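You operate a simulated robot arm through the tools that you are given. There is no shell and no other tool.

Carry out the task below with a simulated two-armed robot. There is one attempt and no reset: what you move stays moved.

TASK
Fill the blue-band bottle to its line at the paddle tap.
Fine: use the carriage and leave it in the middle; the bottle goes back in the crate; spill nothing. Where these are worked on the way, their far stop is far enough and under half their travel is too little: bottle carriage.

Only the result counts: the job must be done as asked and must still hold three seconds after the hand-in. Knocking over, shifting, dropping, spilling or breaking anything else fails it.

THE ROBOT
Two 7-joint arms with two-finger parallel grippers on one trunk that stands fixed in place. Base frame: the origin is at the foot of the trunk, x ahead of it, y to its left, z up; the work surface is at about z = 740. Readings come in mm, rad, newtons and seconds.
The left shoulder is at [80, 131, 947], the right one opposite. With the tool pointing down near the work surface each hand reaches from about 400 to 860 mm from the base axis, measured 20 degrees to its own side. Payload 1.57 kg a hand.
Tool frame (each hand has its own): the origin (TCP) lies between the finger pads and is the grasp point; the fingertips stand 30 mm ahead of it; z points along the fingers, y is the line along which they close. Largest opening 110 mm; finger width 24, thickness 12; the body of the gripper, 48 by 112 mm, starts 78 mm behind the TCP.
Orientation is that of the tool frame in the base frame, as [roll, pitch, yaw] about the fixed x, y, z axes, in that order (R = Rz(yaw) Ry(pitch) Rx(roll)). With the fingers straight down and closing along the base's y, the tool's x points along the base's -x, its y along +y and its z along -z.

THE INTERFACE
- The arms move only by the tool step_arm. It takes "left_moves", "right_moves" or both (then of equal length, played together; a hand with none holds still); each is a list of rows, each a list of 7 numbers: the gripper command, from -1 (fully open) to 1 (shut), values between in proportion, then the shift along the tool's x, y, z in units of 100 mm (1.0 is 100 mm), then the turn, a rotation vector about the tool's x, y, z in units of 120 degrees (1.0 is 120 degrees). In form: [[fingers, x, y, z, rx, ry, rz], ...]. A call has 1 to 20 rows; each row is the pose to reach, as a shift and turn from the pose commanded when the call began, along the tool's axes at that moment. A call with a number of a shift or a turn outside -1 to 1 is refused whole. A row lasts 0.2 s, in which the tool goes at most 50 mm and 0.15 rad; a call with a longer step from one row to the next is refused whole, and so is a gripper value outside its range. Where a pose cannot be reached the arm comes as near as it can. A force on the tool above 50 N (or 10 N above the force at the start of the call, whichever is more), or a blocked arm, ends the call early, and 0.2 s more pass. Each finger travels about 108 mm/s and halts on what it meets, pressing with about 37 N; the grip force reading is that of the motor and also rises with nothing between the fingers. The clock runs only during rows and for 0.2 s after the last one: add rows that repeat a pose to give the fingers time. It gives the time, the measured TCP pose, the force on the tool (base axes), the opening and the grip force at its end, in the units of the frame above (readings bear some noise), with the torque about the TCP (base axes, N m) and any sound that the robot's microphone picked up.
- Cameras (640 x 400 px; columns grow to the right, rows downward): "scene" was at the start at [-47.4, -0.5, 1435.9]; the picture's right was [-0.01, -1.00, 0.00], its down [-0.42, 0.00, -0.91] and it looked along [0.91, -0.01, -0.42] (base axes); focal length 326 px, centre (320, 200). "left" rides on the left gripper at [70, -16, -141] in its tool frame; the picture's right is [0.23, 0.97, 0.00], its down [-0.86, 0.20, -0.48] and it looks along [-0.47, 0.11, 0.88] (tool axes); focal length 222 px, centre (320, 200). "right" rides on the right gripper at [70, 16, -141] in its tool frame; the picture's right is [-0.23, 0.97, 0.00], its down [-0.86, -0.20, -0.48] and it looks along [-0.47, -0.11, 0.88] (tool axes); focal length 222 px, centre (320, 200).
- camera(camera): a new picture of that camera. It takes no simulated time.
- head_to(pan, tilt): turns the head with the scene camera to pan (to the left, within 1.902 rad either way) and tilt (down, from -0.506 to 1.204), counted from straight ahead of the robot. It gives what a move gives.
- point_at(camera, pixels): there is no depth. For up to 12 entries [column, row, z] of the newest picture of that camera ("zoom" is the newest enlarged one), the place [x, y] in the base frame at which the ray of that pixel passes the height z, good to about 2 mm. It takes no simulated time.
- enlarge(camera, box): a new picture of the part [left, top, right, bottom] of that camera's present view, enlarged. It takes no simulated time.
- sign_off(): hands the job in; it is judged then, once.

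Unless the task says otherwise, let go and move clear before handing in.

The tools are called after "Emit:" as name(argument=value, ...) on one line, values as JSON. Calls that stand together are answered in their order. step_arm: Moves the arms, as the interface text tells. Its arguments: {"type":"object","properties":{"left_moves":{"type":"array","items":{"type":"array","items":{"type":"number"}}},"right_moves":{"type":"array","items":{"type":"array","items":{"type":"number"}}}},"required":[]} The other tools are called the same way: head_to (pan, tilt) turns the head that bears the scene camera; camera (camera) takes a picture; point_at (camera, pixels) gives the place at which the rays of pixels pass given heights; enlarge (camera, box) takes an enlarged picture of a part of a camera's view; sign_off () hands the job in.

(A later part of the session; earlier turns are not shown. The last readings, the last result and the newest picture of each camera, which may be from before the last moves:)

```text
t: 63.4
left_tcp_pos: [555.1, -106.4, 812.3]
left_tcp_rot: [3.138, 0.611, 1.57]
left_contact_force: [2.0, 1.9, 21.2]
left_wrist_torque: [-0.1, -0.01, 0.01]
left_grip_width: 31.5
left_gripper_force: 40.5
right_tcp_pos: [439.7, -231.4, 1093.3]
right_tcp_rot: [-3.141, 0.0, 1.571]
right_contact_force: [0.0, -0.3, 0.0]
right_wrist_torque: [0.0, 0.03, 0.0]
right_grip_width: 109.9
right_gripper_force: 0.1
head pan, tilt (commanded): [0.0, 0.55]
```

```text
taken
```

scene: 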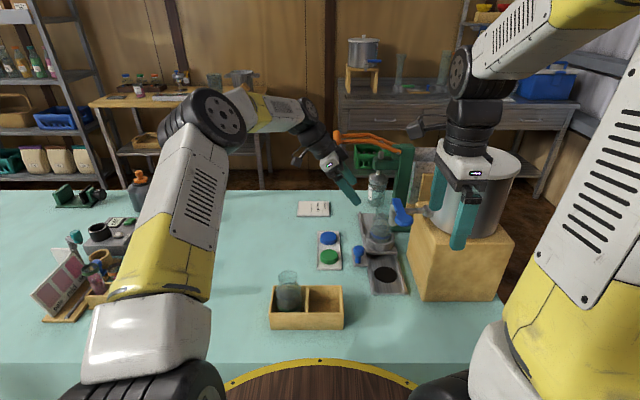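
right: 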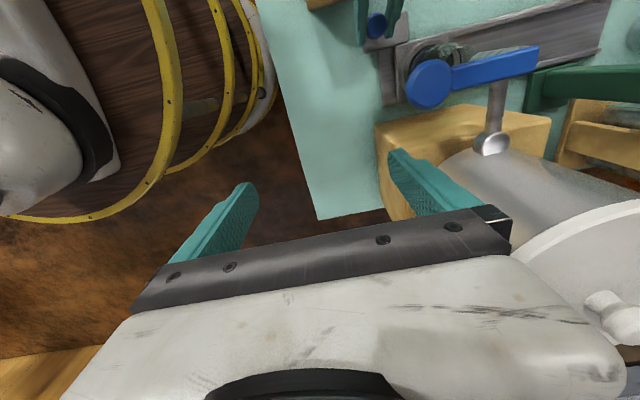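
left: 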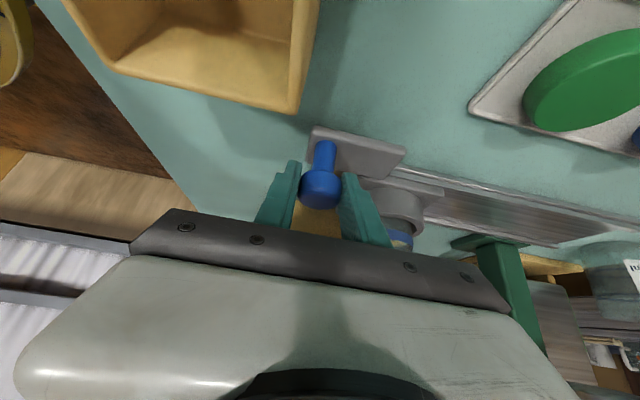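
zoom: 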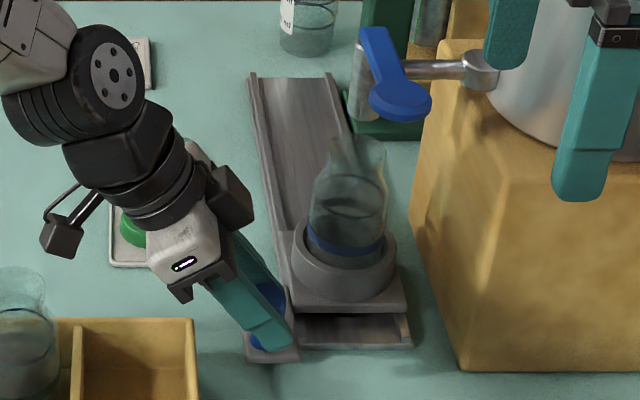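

The carriage has moved 118 mm and there's no stop yet (x force 2 N). I'm easing the downward press and continuing in small steps to the stop.

Emit:
step_arm(left_moves=[[0.8, -0.009, -0.01, -0.012, 0, 0, 0], [0.8, -0.009, -0.02, -0.012, 0, 0, 0], [0.8, -0.009, -0.03, -0.012, 0, 0, 0], [0.8, -0.009, -0.03, -0.012, 0, 0, 0]])

Emit:
step_arm(left_moves=[[0.8, 0, -0.01, 0, 0, 0, 0], [0.8, 0, -0.02, 0, 0, 0, 0], [0.8, 0, -0.03, 0, 0, 0, 0], [0.8, 0, -0.03, 0, 0, 0, 0]])

```text
t: 64.4
left_tcp_pos: [554.9, -107.3, 812.2]
left_tcp_rot: [3.142, 0.611, 1.572]
left_contact_force: [26.4, -7.5, -14.5]
left_wrist_torque: [0.42, -0.11, 0.12]
left_grip_width: 31.7
left_gripper_force: 40.2
right_tcp_pos: [441.5, -231.7, 1092.1]
right_tcp_rot: [-3.14, 0.001, 1.569]
right_contact_force: [0.4, -0.3, 0.0]
right_wrist_torque: [0.03, -0.01, 0.01]
right_grip_width: 109.8
right_gripper_force: 0.1
head pan, tilt (commanded): [0.0, 0.55]
```

```text
t: 65.1
left_tcp_pos: [554.4, -108.3, 811.8]
left_tcp_rot: [3.134, 0.611, 1.575]
left_contact_force: [13.0, -10.5, -17.9]
left_wrist_torque: [0.18, 0.15, 0.23]
left_grip_width: 31.9
left_gripper_force: 40.1
right_tcp_pos: [440.1, -230.7, 1093.6]
right_tcp_rot: [-3.141, -0.001, 1.569]
right_contact_force: [-0.2, 0.9, 0.1]
right_wrist_torque: [0.01, 0.03, 0.01]
right_grip_width: 109.8
right_gripper_force: 0.1
head pan, tilt (commanded): [0.0, 0.55]
stopped in row 3 (left hand): the force on the tool passed its limit at 51 N (the readings are from after the stop); the commanded pose is now the measured one
```

The stop was reached at knob x≈554.6 (118.7 mm of travel), so the bottle should be at x≈640 under the nozzle. I'll release the knob, back off, and check nozzle alignment.

Emit:
step_arm(left_moves=[[0.4, 0, 0, 0, 0, 0, 0], [0.1, 0, 0, 0, 0, 0, 0], [-0.1, 0, 0, 0, 0, 0, 0], [-0.1, 0, 0, 0, 0, 0, 0]])

Emit:
step_arm(left_moves=[[-0.1, 0, 0, -0.2, 0, 0, 0], [-0.1, 0, 0, -0.45, 0, 0, 0], [-0.1, 0, 0, -0.7, 0, 0, 0], [-0.1, 0, 0, -1.0, 0, 0, 0]])

Emit:
camera(camera="left")

Emit:
enlarge(camera="scene", box=[340, 190, 430, 300])

```text
t: 66.1
left_tcp_pos: [552.2, -107.6, 812.9]
left_tcp_rot: [3.135, 0.61, 1.571]
left_contact_force: [0.4, 0.2, 0.0]
left_wrist_torque: [0.02, -0.04, -0.02]
left_grip_width: 60.4
left_gripper_force: 0.0
right_tcp_pos: [440.4, -230.9, 1093.5]
right_tcp_rot: [-3.141, 0.002, 1.57]
right_contact_force: [-0.3, -0.4, -1.6]
right_wrist_torque: [0.01, -0.02, -0.01]
right_grip_width: 109.8
right_gripper_force: 0.0
head pan, tilt (commanded): [0.0, 0.55]
```

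```text
t: 67.1
left_tcp_pos: [553.7, -49.0, 895.5]
left_tcp_rot: [3.135, 0.61, 1.572]
left_contact_force: [0.5, -0.5, -0.6]
left_wrist_torque: [0.03, 0.0, -0.03]
left_grip_width: 60.3
left_gripper_force: 0.1
right_tcp_pos: [439.3, -230.6, 1093.2]
right_tcp_rot: [3.141, 0.001, 1.571]
right_contact_force: [-0.1, 0.3, 0.2]
right_wrist_torque: [0.02, 0.02, 0.03]
right_grip_width: 110.0
right_gripper_force: 0.1
head pan, tilt (commanded): [0.0, 0.55]
```

```text
taken
```

left: 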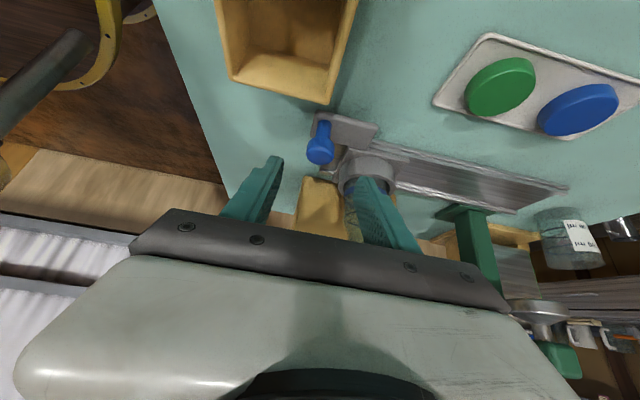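

```text
3.64 times, centred on (385, 245) of scene
```

zoom: 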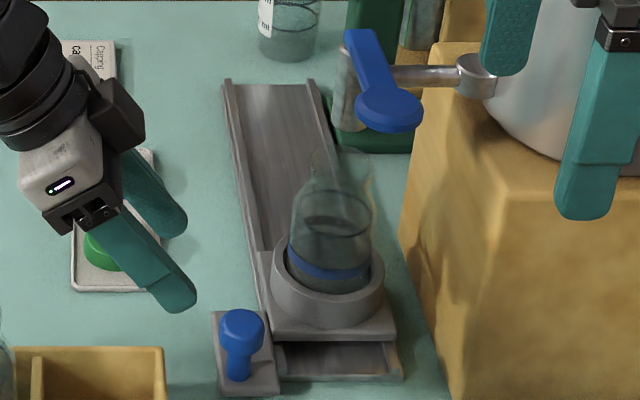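

The bottle is at the tap end of the rail. I'll move the left hand to a side-viewing pose, fingers wide, to check nozzle alignment and later read the fill level.

Emit:
step_arm(left_moves=[[-0.1, -0.1, 0.25, -0.1, 0, 0, 0], [-0.5, -0.2, 0.5, -0.2, 0, 0, 0], [-1, -0.3, 0.75, -0.306, 0, 0, 0], [-1, -0.35, 1.0, -0.306, 0, 0, 0], [-1, -0.35, 1.0, -0.306, 0, 0, 0]])

Emit:
camera(camera="left")

Emit:
enlarge(camera="left", box=[220, 110, 380, 250])

Emit:
enlarge(camera="scene", box=[350, 205, 410, 280])

Emit:
enlarge(camera="right", box=[380, 10, 560, 130])

```text
t: 68.3
left_tcp_pos: [654.7, -60.9, 941.3]
left_tcp_rot: [3.135, 0.611, 1.572]
left_contact_force: [-0.6, -0.2, 0.5]
left_wrist_torque: [-0.01, -0.02, 0.0]
left_grip_width: 110.3
left_gripper_force: 0.1
right_tcp_pos: [438.7, -230.8, 1093.4]
right_tcp_rot: [3.141, 0.001, 1.57]
right_contact_force: [0.2, -0.1, -0.5]
right_wrist_torque: [-0.02, 0.01, -0.01]
right_grip_width: 110.1
right_gripper_force: 0.1
head pan, tilt (commanded): [0.0, 0.55]
```

```text
taken
```

left: 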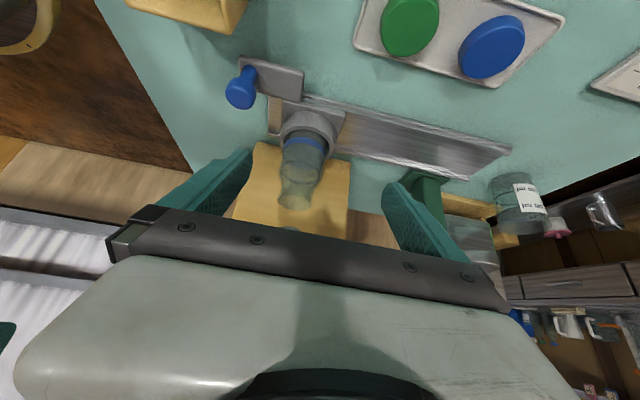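

```text
2.86 times, centred on (300, 180) of left
```

zoom: 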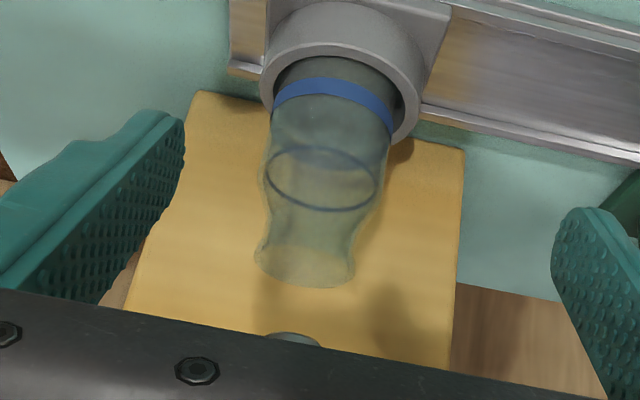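

```text
5.33 times, centred on (380, 242) of scene
```

zoom: 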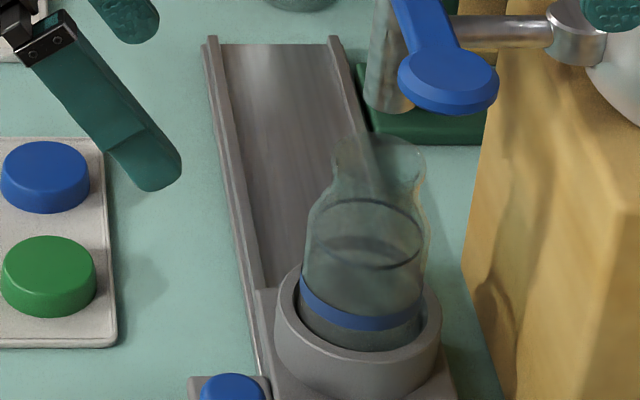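

```text
3.33 times, centred on (470, 70) of right
```

zoom: 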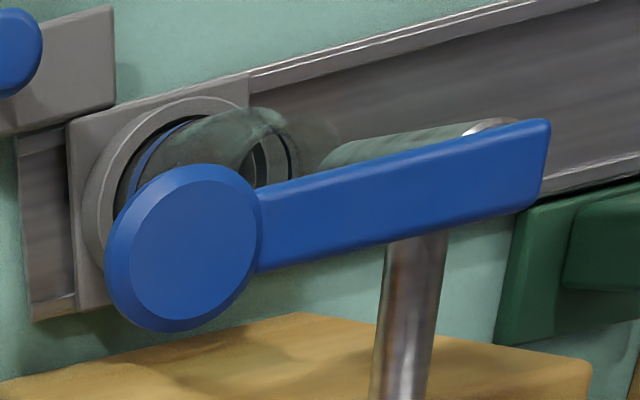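

In the left zoom the nozzle end (292,340) lies on the extension of the bottle's axis past its mouth (305,265). I'll verify the numbers.

Emit:
point_at(camera="left", pixels=[[290.2, 229.7, 925], [290.2, 229.7, 932], [290.2, 229.7, 940], [294.8, 202.7, 890], [294.8, 202.7, 896], [300.7, 172.3, 845], [300.7, 172.3, 850]])

Emit:
camera(camera="scene")

Emit:
point_at(camera="scene", pixels=[[392.8, 223.8, 925], [392.8, 223.8, 932], [392.8, 223.8, 940], [391.3, 233.5, 890], [391.3, 233.5, 896], [389, 250.5, 845], [389, 250.5, 850], [404, 224, 1005], [404, 224, 1015]])

```text
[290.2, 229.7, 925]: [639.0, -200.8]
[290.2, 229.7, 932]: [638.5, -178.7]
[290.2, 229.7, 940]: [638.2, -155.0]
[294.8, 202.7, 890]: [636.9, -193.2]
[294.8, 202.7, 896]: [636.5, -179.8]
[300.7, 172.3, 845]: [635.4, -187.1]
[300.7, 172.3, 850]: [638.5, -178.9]
```

```text
taken
```

scene: 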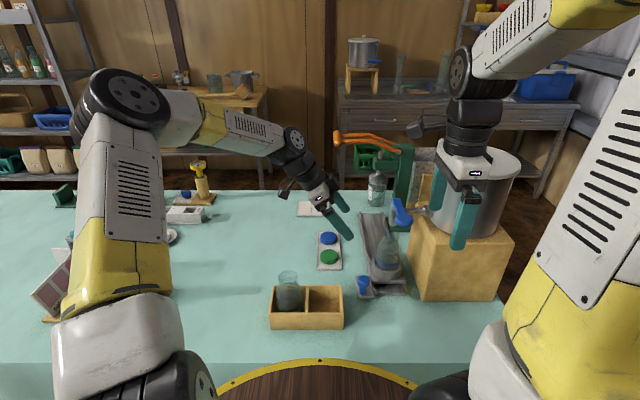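

```text
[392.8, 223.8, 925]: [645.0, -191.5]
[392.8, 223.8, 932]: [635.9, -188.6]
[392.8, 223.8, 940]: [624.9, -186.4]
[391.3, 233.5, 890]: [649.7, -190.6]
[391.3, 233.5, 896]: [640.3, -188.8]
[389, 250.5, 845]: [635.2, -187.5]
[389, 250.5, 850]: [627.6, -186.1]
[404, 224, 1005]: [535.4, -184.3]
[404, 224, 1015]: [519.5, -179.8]
```

Nozzle and bottle mouth agree within about 2 mm. Now I'll triangulate the paddle pad with the scene and right cameras before pressing.

Emit:
camera(camera="right")

Emit:
point_at(camera="right", pixels=[[429.5, 84.1, 995], [429.5, 84.1, 1005], [429.5, 84.1, 1015], [429.5, 84.1, 1025], [534, 60, 1005], [534, 60, 1015]])

Emit:
point_at(camera="scene", pixels=[[403.8, 219.1, 995], [403.8, 219.1, 1005], [403.8, 219.1, 1015], [403.8, 219.1, 1025]])

Emit:
enlarge(camera="scene", box=[385, 190, 425, 235])

```text
taken
```

right: 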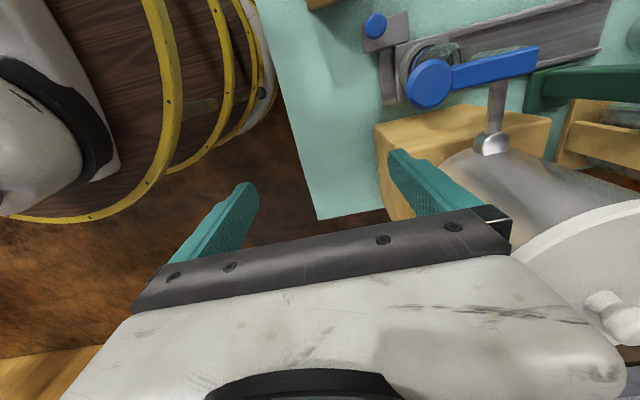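

```text
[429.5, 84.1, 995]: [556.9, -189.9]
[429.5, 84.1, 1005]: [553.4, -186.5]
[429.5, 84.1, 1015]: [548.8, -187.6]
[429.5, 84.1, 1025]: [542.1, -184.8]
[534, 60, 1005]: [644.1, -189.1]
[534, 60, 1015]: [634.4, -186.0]
```

```text
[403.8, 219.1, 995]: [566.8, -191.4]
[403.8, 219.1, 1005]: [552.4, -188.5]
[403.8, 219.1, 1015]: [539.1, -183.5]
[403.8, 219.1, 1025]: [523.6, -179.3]
```

```text
8.89 times, centred on (405, 212) of scene
```

zoom: 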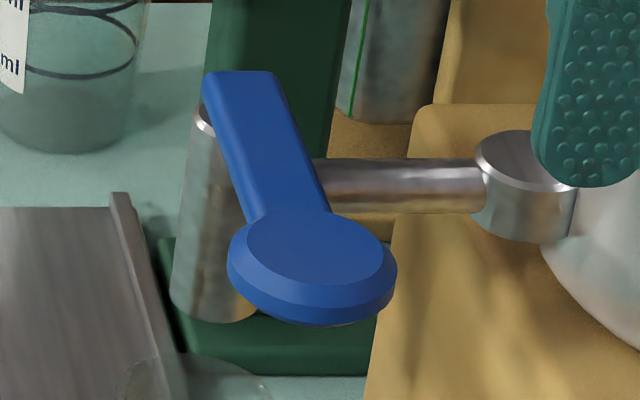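

The pad's top centre is at about (552,-187.5,1006), level with its hinge at x≈644, so it should press down. I'll close the right fingers and bring them above the pad.

Emit:
step_arm(right_moves=[[-0.5, 0.1, 0.25, 0, 0, 0, 0], [0, 0.2, 0.5, 0, 0, 0, 0], [0.5, 0.3, 0.75, 0, 0, 0, 0], [1, 0.435, 1.0, 0, 0, 0, 0], [1, 0.435, 1.0, 0, 0, 0, 0]])

Emit:
step_arm(right_moves=[[1, 0, 0.06, 0.1, 0, 0, 0], [1, 0, 0.12, 0.2, 0, 0, 0], [1, 0, 0.12, 0.3, 0, 0, 0], [1, 0, 0.12, 0.3, 0, 0, 0]])

Emit:
camera(camera="scene")

Emit:
enlarge(camera="scene", box=[350, 150, 440, 280])

Emit:
camera(camera="right")

```text
t: 69.5
left_tcp_pos: [654.2, -60.6, 940.7]
left_tcp_rot: [3.135, 0.612, 1.573]
left_contact_force: [-0.1, -0.8, 0.9]
left_wrist_torque: [-0.03, 0.03, 0.01]
left_grip_width: 110.0
left_gripper_force: 0.0
right_tcp_pos: [539.8, -186.3, 1091.6]
right_tcp_rot: [-3.141, -0.001, 1.573]
right_contact_force: [0.3, -0.5, -0.7]
right_wrist_torque: [-0.02, -0.03, -0.03]
right_grip_width: 0.0
right_gripper_force: 21.1
head pan, tilt (commanded): [0.0, 0.55]
```

```text
t: 70.5
left_tcp_pos: [653.4, -61.2, 941.4]
left_tcp_rot: [3.133, 0.61, 1.573]
left_contact_force: [-0.3, 0.2, 0.6]
left_wrist_torque: [-0.02, -0.02, -0.01]
left_grip_width: 109.7
left_gripper_force: 0.2
right_tcp_pos: [552.0, -187.5, 1063.7]
right_tcp_rot: [3.141, -0.001, 1.571]
right_contact_force: [0.1, -0.1, 1.1]
right_wrist_torque: [0.02, 0.03, 0.0]
right_grip_width: 0.0
right_gripper_force: 21.7
head pan, tilt (commanded): [0.0, 0.55]
```

```text
taken
```

scene: 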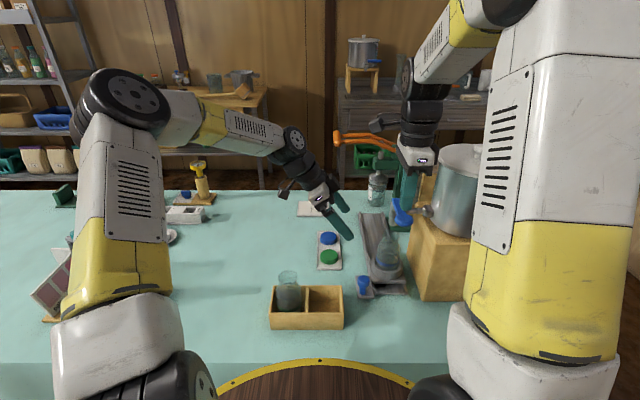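

```text
3.08 times, centred on (395, 215) of scene
```

zoom: 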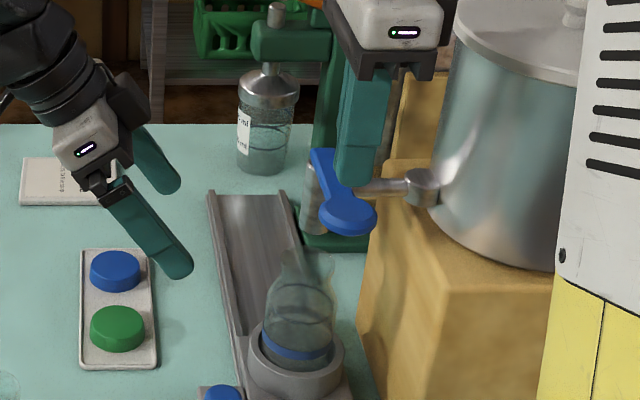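

```text
taken
```

right: 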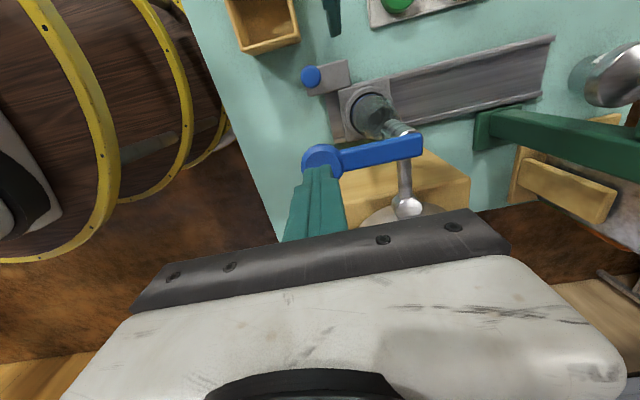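

The fingertips are over the pad, about 28 mm above it, and the bottle stays visible in the scene and left views. I'm lowering 24 mm to near contact.

Emit:
step_arm(right_moves=[[1, 0, 0, 0.08, 0, 0, 0], [1, 0, 0, 0.16, 0, 0, 0], [1, 0, 0, 0.24, 0, 0, 0], [1, 0, 0, 0.24, 0, 0, 0]])

Emit:
enlarge(camera="scene", box=[375, 185, 425, 245])

Emit:
camera(camera="right")

```text
t: 71.5
left_tcp_pos: [653.3, -61.8, 941.4]
left_tcp_rot: [3.135, 0.611, 1.573]
left_contact_force: [-0.8, 0.9, 1.0]
left_wrist_torque: [-0.02, 0.0, 0.01]
left_grip_width: 109.8
left_gripper_force: 0.1
right_tcp_pos: [552.7, -187.8, 1038.7]
right_tcp_rot: [3.14, 0.002, 1.57]
right_contact_force: [0.3, 0.4, -0.9]
right_wrist_torque: [0.04, -0.01, -0.06]
right_grip_width: 0.1
right_gripper_force: 21.2
head pan, tilt (commanded): [0.0, 0.55]
```

```text
6.67 times, centred on (400, 215) of scene
```

zoom: 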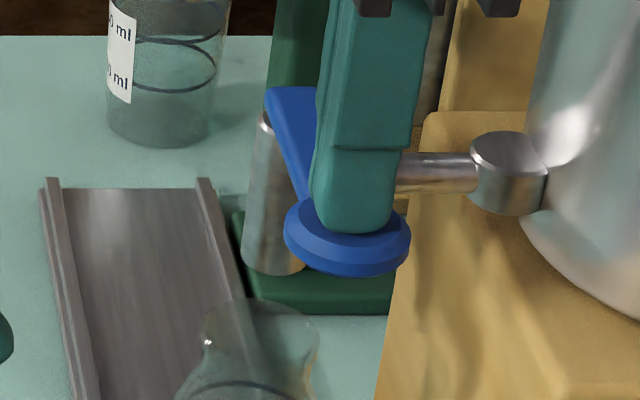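

```text
taken
```

right: 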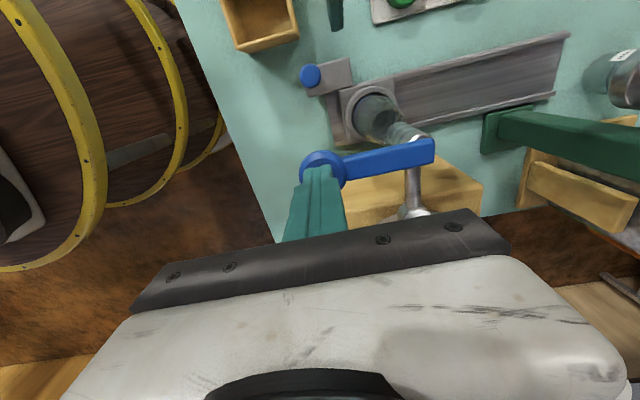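

Fingertips are just above the pad with no force yet. I'm stepping down 4 mm to find the contact.

Emit:
step_arm(right_moves=[[1, 0, 0, 0.02, 0, 0, 0], [1, 0, 0, 0.04, 0, 0, 0]])

Emit:
enlarge(camera="left", box=[220, 110, 380, 250])

Emit:
enlarge(camera="scene", box=[360, 200, 420, 275])

```text
t: 72.1
left_tcp_pos: [654.0, -60.3, 941.1]
left_tcp_rot: [3.133, 0.61, 1.574]
left_contact_force: [-0.1, -0.2, 0.8]
left_wrist_torque: [0.03, 0.03, 0.0]
left_grip_width: 110.0
left_gripper_force: 0.1
right_tcp_pos: [552.5, -187.7, 1035.6]
right_tcp_rot: [3.141, 0.001, 1.571]
right_contact_force: [-0.7, 0.4, 0.8]
right_wrist_torque: [0.0, -0.03, 0.02]
right_grip_width: 0.0
right_gripper_force: 21.6
head pan, tilt (commanded): [0.0, 0.55]
```

```text
2.86 times, centred on (300, 180) of left
```

zoom: 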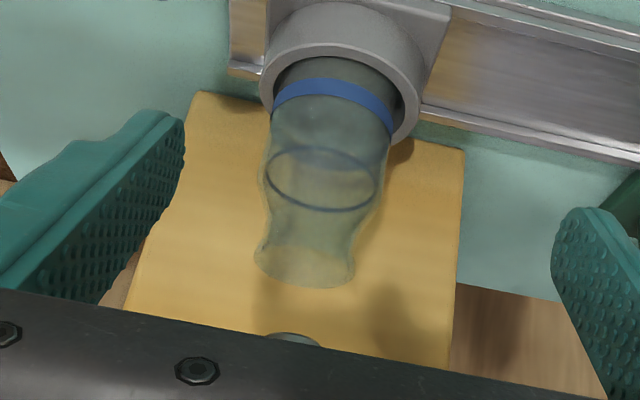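

```text
5.33 times, centred on (390, 238) of scene
```

zoom: 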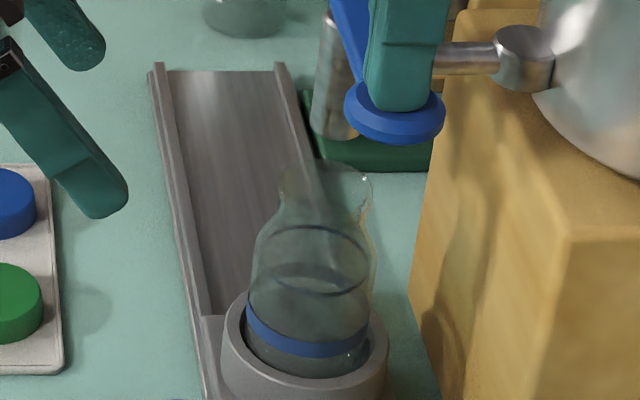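

Still free. I'm stepping down another 3 mm.

Emit:
step_arm(right_moves=[[1, 0, 0, 0.015, 0, 0, 0], [1, 0, 0, 0.03, 0, 0, 0]])

Emit:
enlarge(camera="scene", box=[360, 200, 420, 275])

```text
t: 72.7
left_tcp_pos: [654.8, -61.3, 940.9]
left_tcp_rot: [3.135, 0.61, 1.574]
left_contact_force: [0.0, -0.3, -1.2]
left_wrist_torque: [-0.01, -0.02, -0.01]
left_grip_width: 110.2
left_gripper_force: 0.1
right_tcp_pos: [552.8, -188.9, 1031.8]
right_tcp_rot: [-3.141, 0.0, 1.57]
right_contact_force: [0.0, -0.8, 1.2]
right_wrist_torque: [0.0, 0.01, 0.03]
right_grip_width: 0.0
right_gripper_force: 21.8
head pan, tilt (commanded): [0.0, 0.55]
```

```text
5.33 times, centred on (390, 238) of scene
```

zoom: 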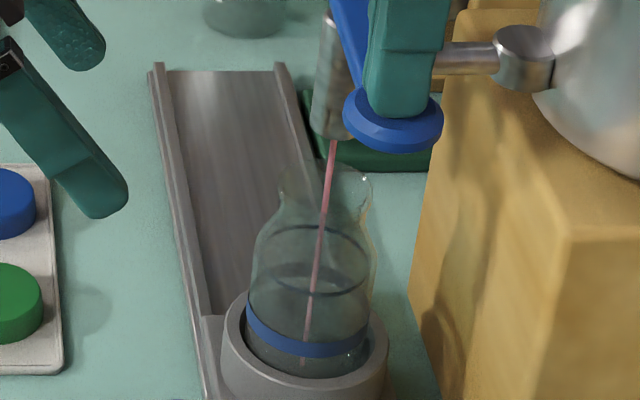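

A thin red stream is falling into the bottle. I'll test right away that the paddle springs back by lifting 7 mm.

Emit:
step_arm(right_moves=[[1, 0, 0, -0.07, 0, 0, 0]])

Emit:
enlarge(camera="scene", box=[360, 200, 420, 275])

Emit:
enlarge(camera="left", box=[250, 110, 350, 240])

```text
t: 73.1
left_tcp_pos: [654.2, -60.6, 940.9]
left_tcp_rot: [3.134, 0.609, 1.572]
left_contact_force: [-0.4, -0.5, 1.0]
left_wrist_torque: [-0.03, -0.02, -0.01]
left_grip_width: 110.1
left_gripper_force: 0.1
right_tcp_pos: [552.8, -188.9, 1038.5]
right_tcp_rot: [-3.139, -0.001, 1.572]
right_contact_force: [-0.3, 0.1, 0.1]
right_wrist_torque: [-0.01, -0.02, 0.03]
right_grip_width: 0.1
right_gripper_force: 21.3
head pan, tilt (commanded): [0.0, 0.55]
```

```text
5.33 times, centred on (390, 238) of scene
```

zoom: 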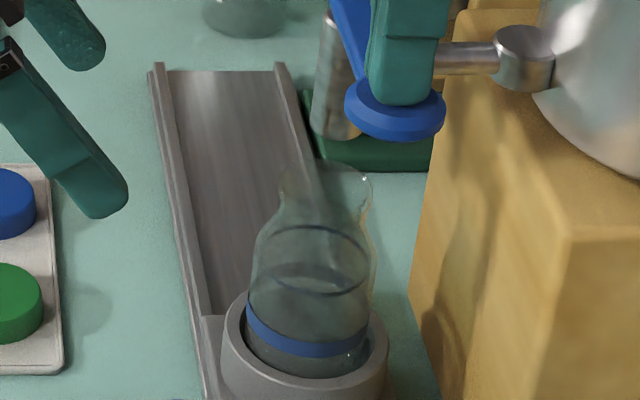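

```text
3.08 times, centred on (300, 175) of left
```

zoom: 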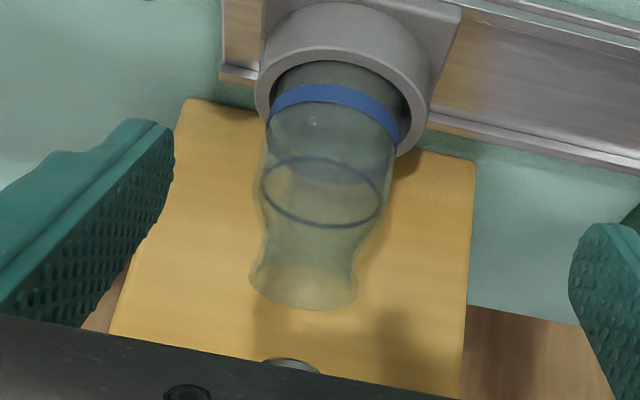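

The paddle springs back and the stream stops, so I have full control. I'll press to TCP z≈1030 and hold about 1 s to measure the fill rate.

Emit:
step_arm(right_moves=[[1, 0, 0, 0.085, 0, 0, 0], [1, 0, 0, 0.085, 0, 0, 0], [1, 0, 0, 0.085, 0, 0, 0], [1, 0, 0, 0.085, 0, 0, 0], [1, 0, 0, 0.085, 0, 0, 0]])

Emit:
enlarge(camera="scene", box=[360, 200, 420, 275])

Emit:
enlarge(camera="left", box=[250, 110, 350, 240])

```text
t: 74.3
left_tcp_pos: [654.0, -60.9, 940.9]
left_tcp_rot: [3.134, 0.61, 1.572]
left_contact_force: [0.3, 0.7, 0.8]
left_wrist_torque: [-0.01, 0.01, 0.0]
left_grip_width: 110.1
left_gripper_force: 0.0
right_tcp_pos: [552.5, -187.6, 1030.9]
right_tcp_rot: [-3.142, 0.0, 1.57]
right_contact_force: [0.4, 1.2, 0.8]
right_wrist_torque: [0.01, -0.05, 0.02]
right_grip_width: 0.0
right_gripper_force: 21.2
head pan, tilt (commanded): [0.0, 0.55]
```

```text
5.33 times, centred on (390, 238) of scene
```

zoom: 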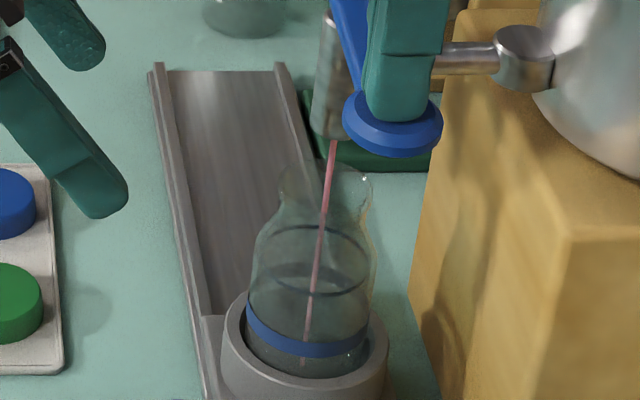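

```text
3.08 times, centred on (300, 175) of left
```

zoom: 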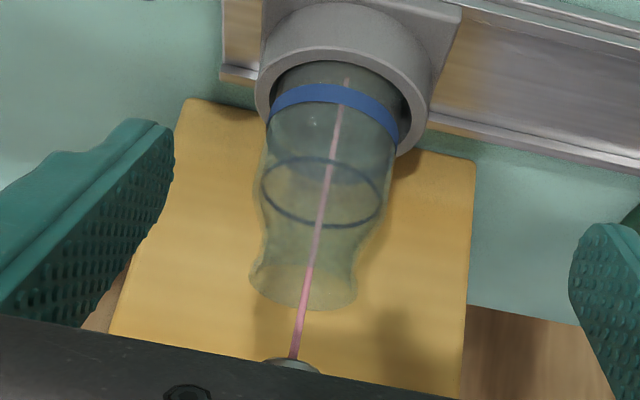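

The stream is well centred in the bottle mouth and slow. I'll press about 5 mm deeper for more flow and watch.

Emit:
step_arm(right_moves=[[1, 0, 0, 0.025, 0, 0, 0], [1, 0, 0, 0.05, 0, 0, 0], [1, 0, 0, 0.05, 0, 0, 0], [1, 0, 0, 0.05, 0, 0, 0], [1, 0, 0, 0.05, 0, 0, 0]])

Emit:
enlarge(camera="scene", box=[360, 200, 420, 275])

Emit:
enlarge(camera="left", box=[250, 110, 350, 240])

```text
t: 75.5
left_tcp_pos: [653.1, -62.0, 941.4]
left_tcp_rot: [3.135, 0.61, 1.574]
left_contact_force: [-0.1, 0.2, -1.0]
left_wrist_torque: [-0.02, 0.01, 0.01]
left_grip_width: 110.0
left_gripper_force: 0.0
right_tcp_pos: [552.9, -187.6, 1025.1]
right_tcp_rot: [3.141, -0.001, 1.57]
right_contact_force: [0.6, 0.5, 1.2]
right_wrist_torque: [-0.03, -0.02, 0.0]
right_grip_width: 0.0
right_gripper_force: 21.6
head pan, tilt (commanded): [0.0, 0.55]
```

```text
5.33 times, centred on (390, 238) of scene
```

zoom: 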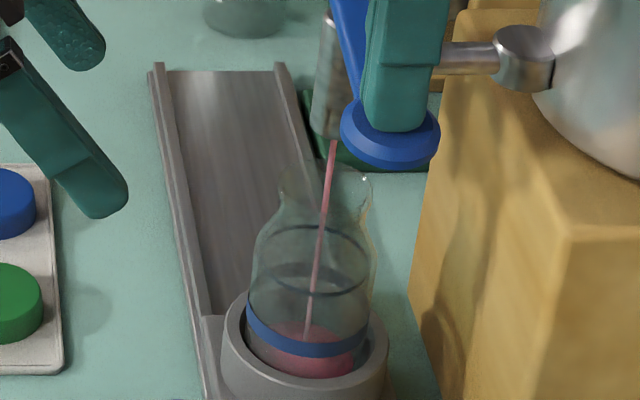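

```text
3.08 times, centred on (300, 175) of left
```

zoom: 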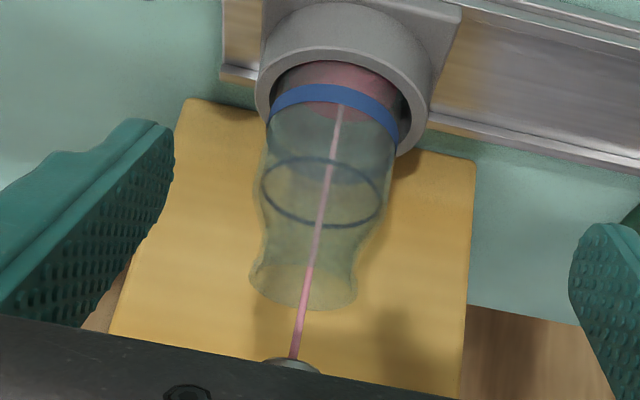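

Pink liquid now covers the bottom, rising at a controllable rate. I'm holding the same press for about 1.2 s more.

Emit:
step_arm(right_moves=[[1, 0, 0, 0, 0, 0, 0], [1, 0, 0, 0, 0, 0, 0], [1, 0, 0, 0, 0, 0, 0], [1, 0, 0, 0, 0, 0, 0], [1, 0, 0, 0, 0, 0, 0]])

Emit:
enlarge(camera="scene", box=[360, 200, 420, 275])

Emit:
enlarge(camera="left", box=[250, 110, 350, 240])

```text
t: 76.7
left_tcp_pos: [653.9, -61.4, 940.7]
left_tcp_rot: [3.135, 0.611, 1.572]
left_contact_force: [-0.5, -0.1, 0.1]
left_wrist_torque: [-0.01, 0.0, 0.01]
left_grip_width: 110.2
left_gripper_force: 0.0
right_tcp_pos: [552.4, -188.7, 1023.6]
right_tcp_rot: [3.14, 0.0, 1.57]
right_contact_force: [-0.3, -0.3, 0.0]
right_wrist_torque: [0.03, 0.0, 0.0]
right_grip_width: 0.0
right_gripper_force: 21.5
head pan, tilt (commanded): [0.0, 0.55]
```

```text
5.33 times, centred on (390, 238) of scene
```

zoom: 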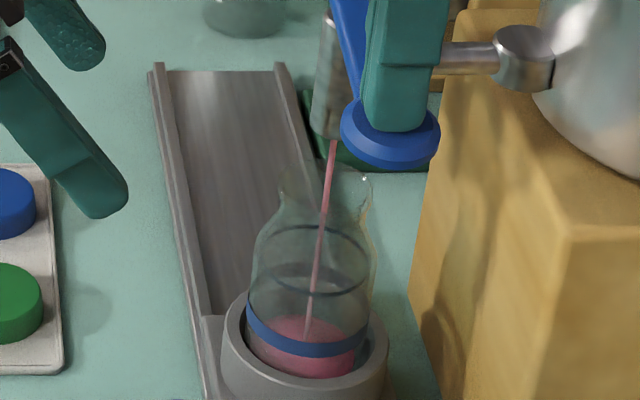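

```text
3.08 times, centred on (300, 175) of left
```

zoom: 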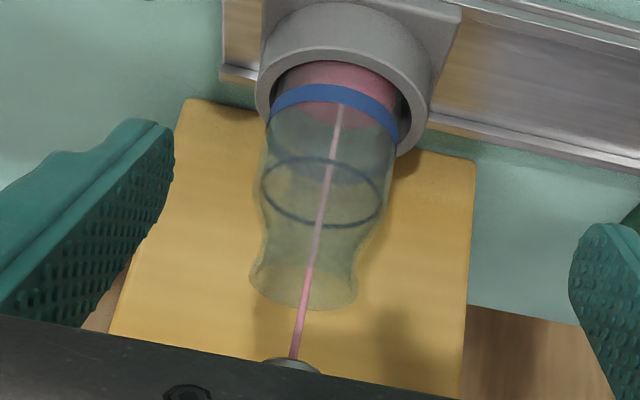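

The level rises about 4 mm per 1.2 s. I'll hold for a longer stretch of about 3 s and re-check.

Emit:
step_arm(right_moves=[[1, 0, 0, 0, 0, 0, 0], [1, 0, 0, 0, 0, 0, 0], [1, 0, 0, 0, 0, 0, 0], [1, 0, 0, 0, 0, 0, 0], [1, 0, 0, 0, 0, 0, 0], [1, 0, 0, 0, 0, 0, 0], [1, 0, 0, 0, 0, 0, 0], [1, 0, 0, 0, 0, 0, 0], [1, 0, 0, 0, 0, 0, 0], [1, 0, 0, 0, 0, 0, 0], [1, 0, 0, 0, 0, 0, 0], [1, 0, 0, 0, 0, 0, 0], [1, 0, 0, 0, 0, 0, 0], [1, 0, 0, 0, 0, 0, 0]])

Emit:
enlarge(camera="scene", box=[360, 200, 420, 275])

Emit:
enlarge(camera="left", box=[250, 110, 350, 240])

```text
t: 79.7
left_tcp_pos: [652.6, -59.9, 940.7]
left_tcp_rot: [3.135, 0.612, 1.574]
left_contact_force: [-0.5, -0.8, -0.9]
left_wrist_torque: [0.01, -0.01, 0.0]
left_grip_width: 110.0
left_gripper_force: 0.2
right_tcp_pos: [552.4, -188.6, 1025.5]
right_tcp_rot: [-3.141, -0.001, 1.572]
right_contact_force: [-0.7, -0.7, 1.2]
right_wrist_torque: [-0.03, -0.02, 0.01]
right_grip_width: 0.0
right_gripper_force: 21.3
head pan, tilt (commanded): [0.0, 0.55]
```

```text
5.33 times, centred on (390, 238) of scene
```

zoom: 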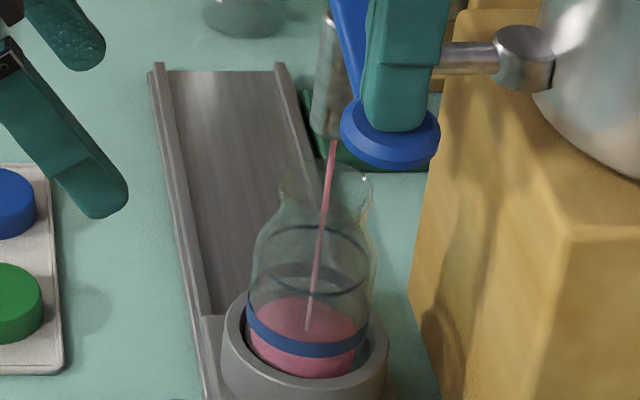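

```text
3.08 times, centred on (300, 175) of left
```

zoom: 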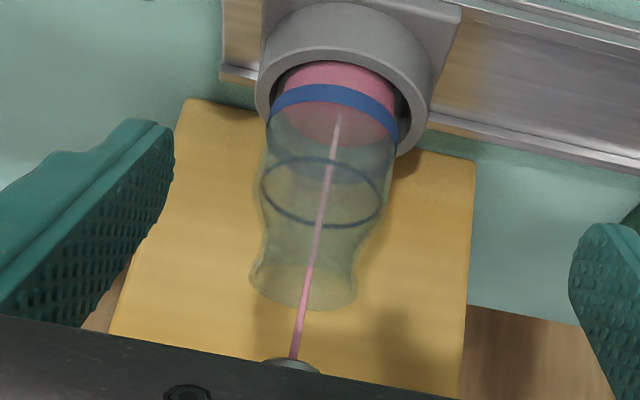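

Both views agree: about 12 s remain at this rate. I'm holding for 4 s and re-checking.

Emit:
step_arm(right_moves=[[1, 0, 0, 0, 0, 0, 0], [1, 0, 0, 0, 0, 0, 0], [1, 0, 0, 0, 0, 0, 0], [1, 0, 0, 0, 0, 0, 0], [1, 0, 0, 0, 0, 0, 0], [1, 0, 0, 0, 0, 0, 0], [1, 0, 0, 0, 0, 0, 0], [1, 0, 0, 0, 0, 0, 0], [1, 0, 0, 0, 0, 0, 0], [1, 0, 0, 0, 0, 0, 0], [1, 0, 0, 0, 0, 0, 0], [1, 0, 0, 0, 0, 0, 0], [1, 0, 0, 0, 0, 0, 0], [1, 0, 0, 0, 0, 0, 0], [1, 0, 0, 0, 0, 0, 0], [1, 0, 0, 0, 0, 0, 0], [1, 0, 0, 0, 0, 0, 0], [1, 0, 0, 0, 0, 0, 0], [1, 0, 0, 0, 0, 0, 0]])

Emit:
enlarge(camera="scene", box=[360, 200, 420, 275])

Emit:
enlarge(camera="left", box=[250, 110, 350, 240])

```text
t: 83.7
left_tcp_pos: [653.7, -59.6, 939.9]
left_tcp_rot: [3.135, 0.611, 1.573]
left_contact_force: [0.7, -0.3, -0.3]
left_wrist_torque: [-0.02, 0.02, -0.01]
left_grip_width: 110.1
left_gripper_force: 0.0
right_tcp_pos: [552.6, -187.1, 1025.0]
right_tcp_rot: [-3.142, -0.002, 1.57]
right_contact_force: [0.6, -1.0, 1.5]
right_wrist_torque: [0.0, 0.02, -0.01]
right_grip_width: 0.0
right_gripper_force: 21.1
head pan, tilt (commanded): [0.0, 0.55]
```

```text
5.33 times, centred on (390, 238) of scene
```

zoom: 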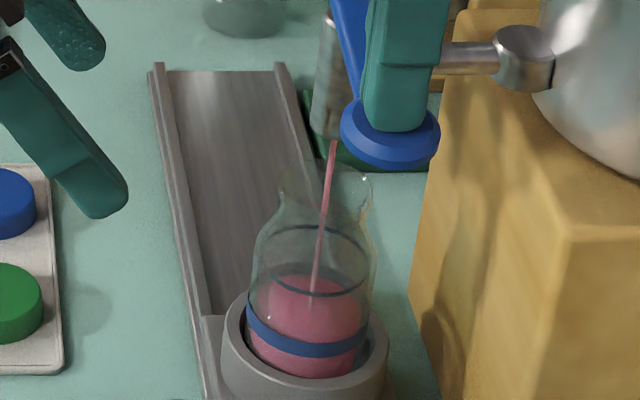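

```text
3.08 times, centred on (300, 175) of left
```

zoom: 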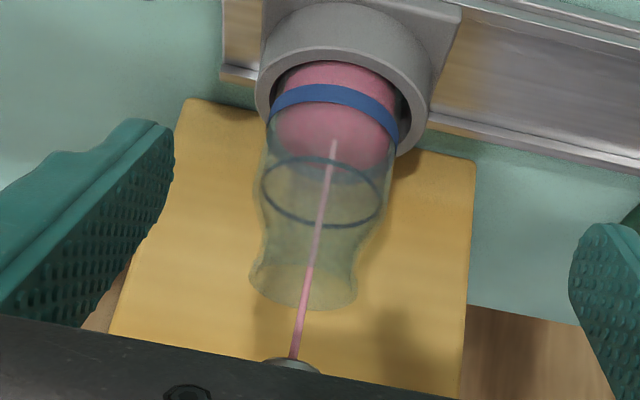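

The surface is climbing toward the line. I'll zoom more closely to judge the remaining gap accurately.

Emit:
enlarge(camera="scene", box=[372, 238, 406, 276])

Emit:
enlarge(camera="left", box=[275, 130, 335, 200])

Emit:
enlarge(camera="right", box=[330, 70, 430, 150])

```text
10.53 times, centred on (389, 257) of scene
```

zoom: 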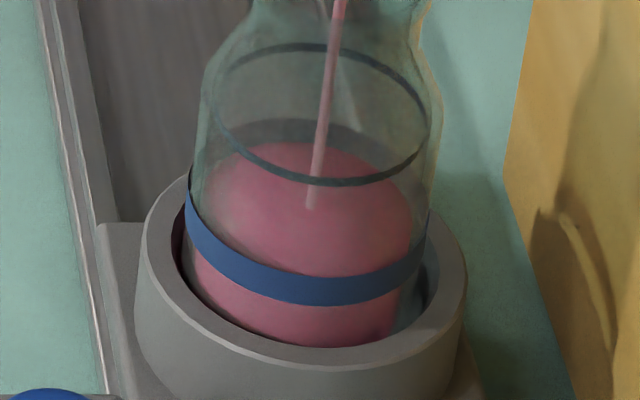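

```text
5.71 times, centred on (305, 165) of left
```

zoom: 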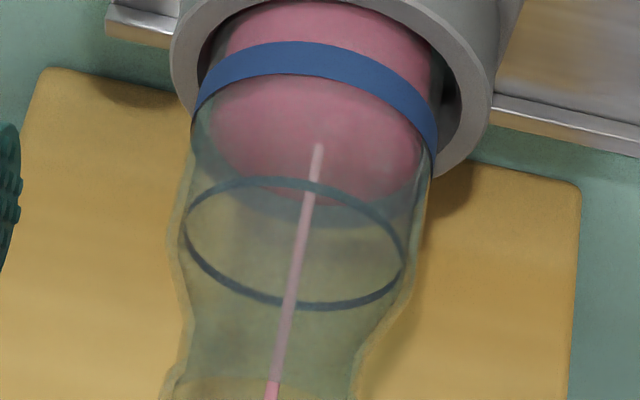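

```text
5.00 times, centred on (380, 110) of right
```

zoom: 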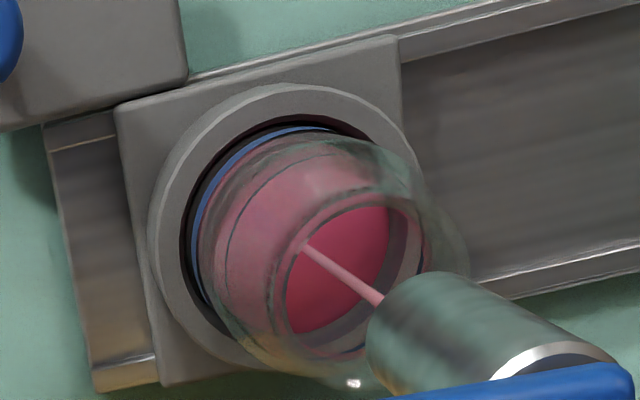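

The liquid surface is still about 33 mm below the line, rising 4–6 mm/s. I'm holding 2.6 s more.

Emit:
step_arm(right_moves=[[1, 0, 0, 0, 0, 0, 0], [1, 0, 0, 0, 0, 0, 0], [1, 0, 0, 0, 0, 0, 0], [1, 0, 0, 0, 0, 0, 0], [1, 0, 0, 0, 0, 0, 0], [1, 0, 0, 0, 0, 0, 0], [1, 0, 0, 0, 0, 0, 0], [1, 0, 0, 0, 0, 0, 0], [1, 0, 0, 0, 0, 0, 0], [1, 0, 0, 0, 0, 0, 0], [1, 0, 0, 0, 0, 0, 0], [1, 0, 0, 0, 0, 0, 0]])

Emit:
enlarge(camera="scene", box=[372, 238, 406, 276])

Emit:
enlarge(camera="left", box=[275, 130, 335, 200])

```text
t: 86.3
left_tcp_pos: [653.6, -60.6, 941.2]
left_tcp_rot: [3.135, 0.612, 1.572]
left_contact_force: [0.3, 0.5, -0.7]
left_wrist_torque: [0.02, -0.01, -0.02]
left_grip_width: 110.1
left_gripper_force: 0.0
right_tcp_pos: [552.5, -188.3, 1025.3]
right_tcp_rot: [3.141, -0.001, 1.573]
right_contact_force: [-0.2, -0.1, 0.3]
right_wrist_torque: [0.0, 0.02, 0.04]
right_grip_width: 0.0
right_gripper_force: 21.7
head pan, tilt (commanded): [0.0, 0.55]
```

```text
10.53 times, centred on (389, 257) of scene
```

zoom: 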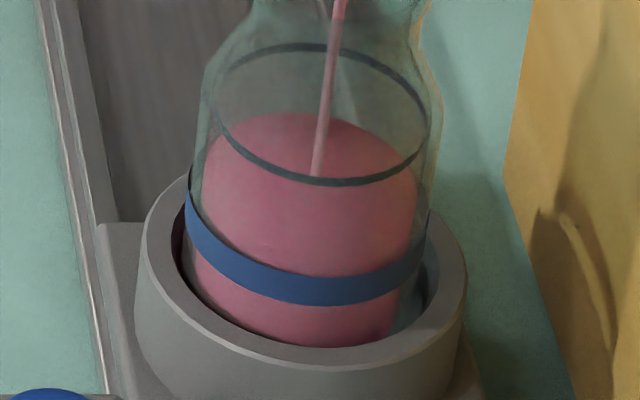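

```text
5.71 times, centred on (305, 165) of left
```

zoom: 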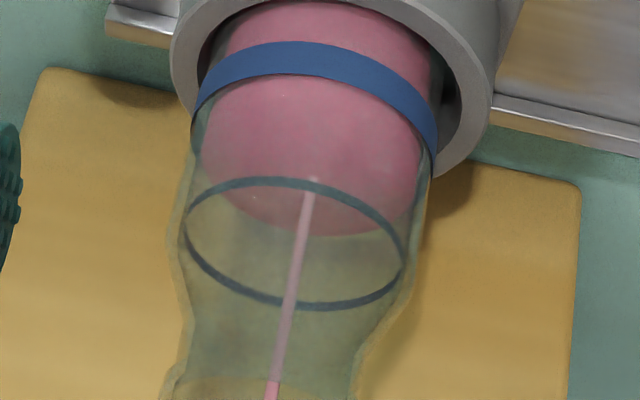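

The level is now about 20 mm below the line, rising about 4.3 mm/s. I'm holding another 2.6 s.

Emit:
step_arm(right_moves=[[1, 0, 0, 0, 0, 0, 0], [1, 0, 0, 0, 0, 0, 0], [1, 0, 0, 0, 0, 0, 0], [1, 0, 0, 0, 0, 0, 0], [1, 0, 0, 0, 0, 0, 0], [1, 0, 0, 0, 0, 0, 0], [1, 0, 0, 0, 0, 0, 0], [1, 0, 0, 0, 0, 0, 0], [1, 0, 0, 0, 0, 0, 0], [1, 0, 0, 0, 0, 0, 0], [1, 0, 0, 0, 0, 0, 0]])

Emit:
enlarge(camera="scene", box=[372, 238, 406, 276])

Emit:
enlarge(camera="left", box=[275, 130, 335, 200])

```text
t: 88.7
left_tcp_pos: [653.9, -60.9, 941.6]
left_tcp_rot: [3.135, 0.61, 1.571]
left_contact_force: [0.6, 1.1, -0.1]
left_wrist_torque: [-0.03, -0.03, 0.0]
left_grip_width: 110.2
left_gripper_force: 0.0
right_tcp_pos: [552.4, -188.4, 1025.2]
right_tcp_rot: [-3.14, 0.0, 1.571]
right_contact_force: [-0.5, -0.3, 0.6]
right_wrist_torque: [-0.01, 0.0, -0.03]
right_grip_width: 0.0
right_gripper_force: 21.3
head pan, tilt (commanded): [0.0, 0.55]
```

```text
10.53 times, centred on (389, 257) of scene
```

zoom: 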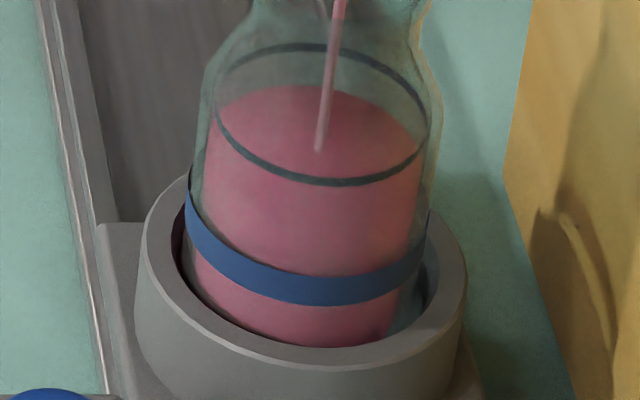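

```text
5.71 times, centred on (305, 165) of left
```

zoom: 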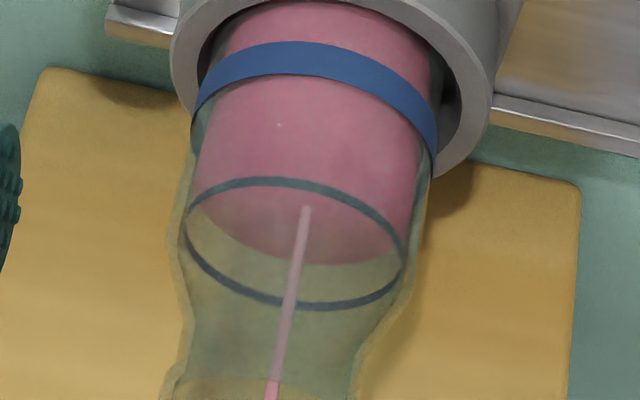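

About 11–12 mm remain (roughly 3 s at this rate). I'm holding 1.8 s more, then will trickle.

Emit:
step_arm(right_moves=[[1, 0, 0, 0, 0, 0, 0], [1, 0, 0, 0, 0, 0, 0], [1, 0, 0, 0, 0, 0, 0], [1, 0, 0, 0, 0, 0, 0], [1, 0, 0, 0, 0, 0, 0], [1, 0, 0, 0, 0, 0, 0], [1, 0, 0, 0, 0, 0, 0], [1, 0, 0, 0, 0, 0, 0]])

Emit:
enlarge(camera="scene", box=[372, 238, 406, 276])

Emit:
enlarge(camera="left", box=[275, 130, 335, 200])

```text
t: 90.5
left_tcp_pos: [653.1, -60.0, 941.4]
left_tcp_rot: [3.135, 0.611, 1.572]
left_contact_force: [0.9, 0.2, 0.1]
left_wrist_torque: [0.03, -0.01, 0.01]
left_grip_width: 110.2
left_gripper_force: 0.1
right_tcp_pos: [552.0, -188.0, 1025.8]
right_tcp_rot: [3.141, 0.002, 1.571]
right_contact_force: [0.4, -0.5, 0.5]
right_wrist_torque: [-0.02, -0.01, -0.01]
right_grip_width: 0.0
right_gripper_force: 21.5
head pan, tilt (commanded): [0.0, 0.55]
```

```text
10.53 times, centred on (389, 257) of scene
```

zoom: 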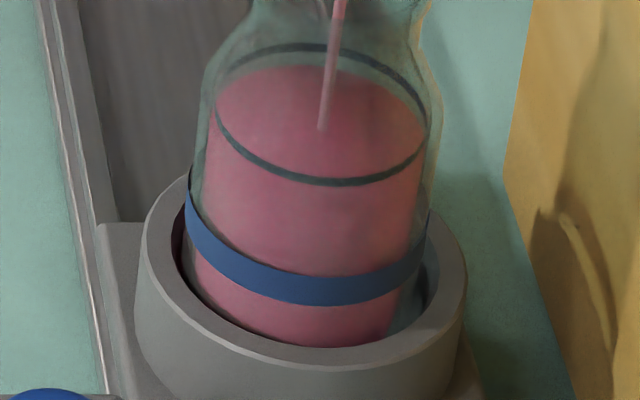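

```text
5.71 times, centred on (305, 165) of left
```

zoom: 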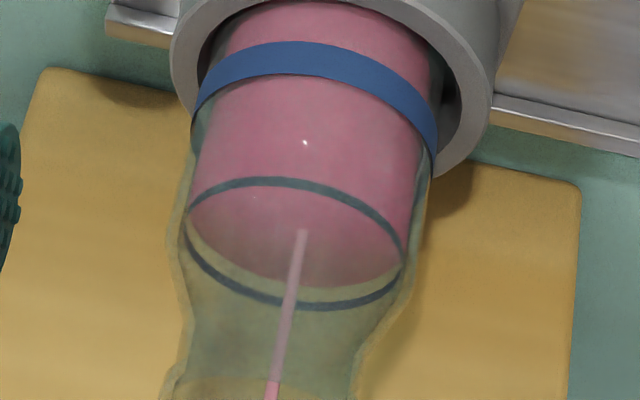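

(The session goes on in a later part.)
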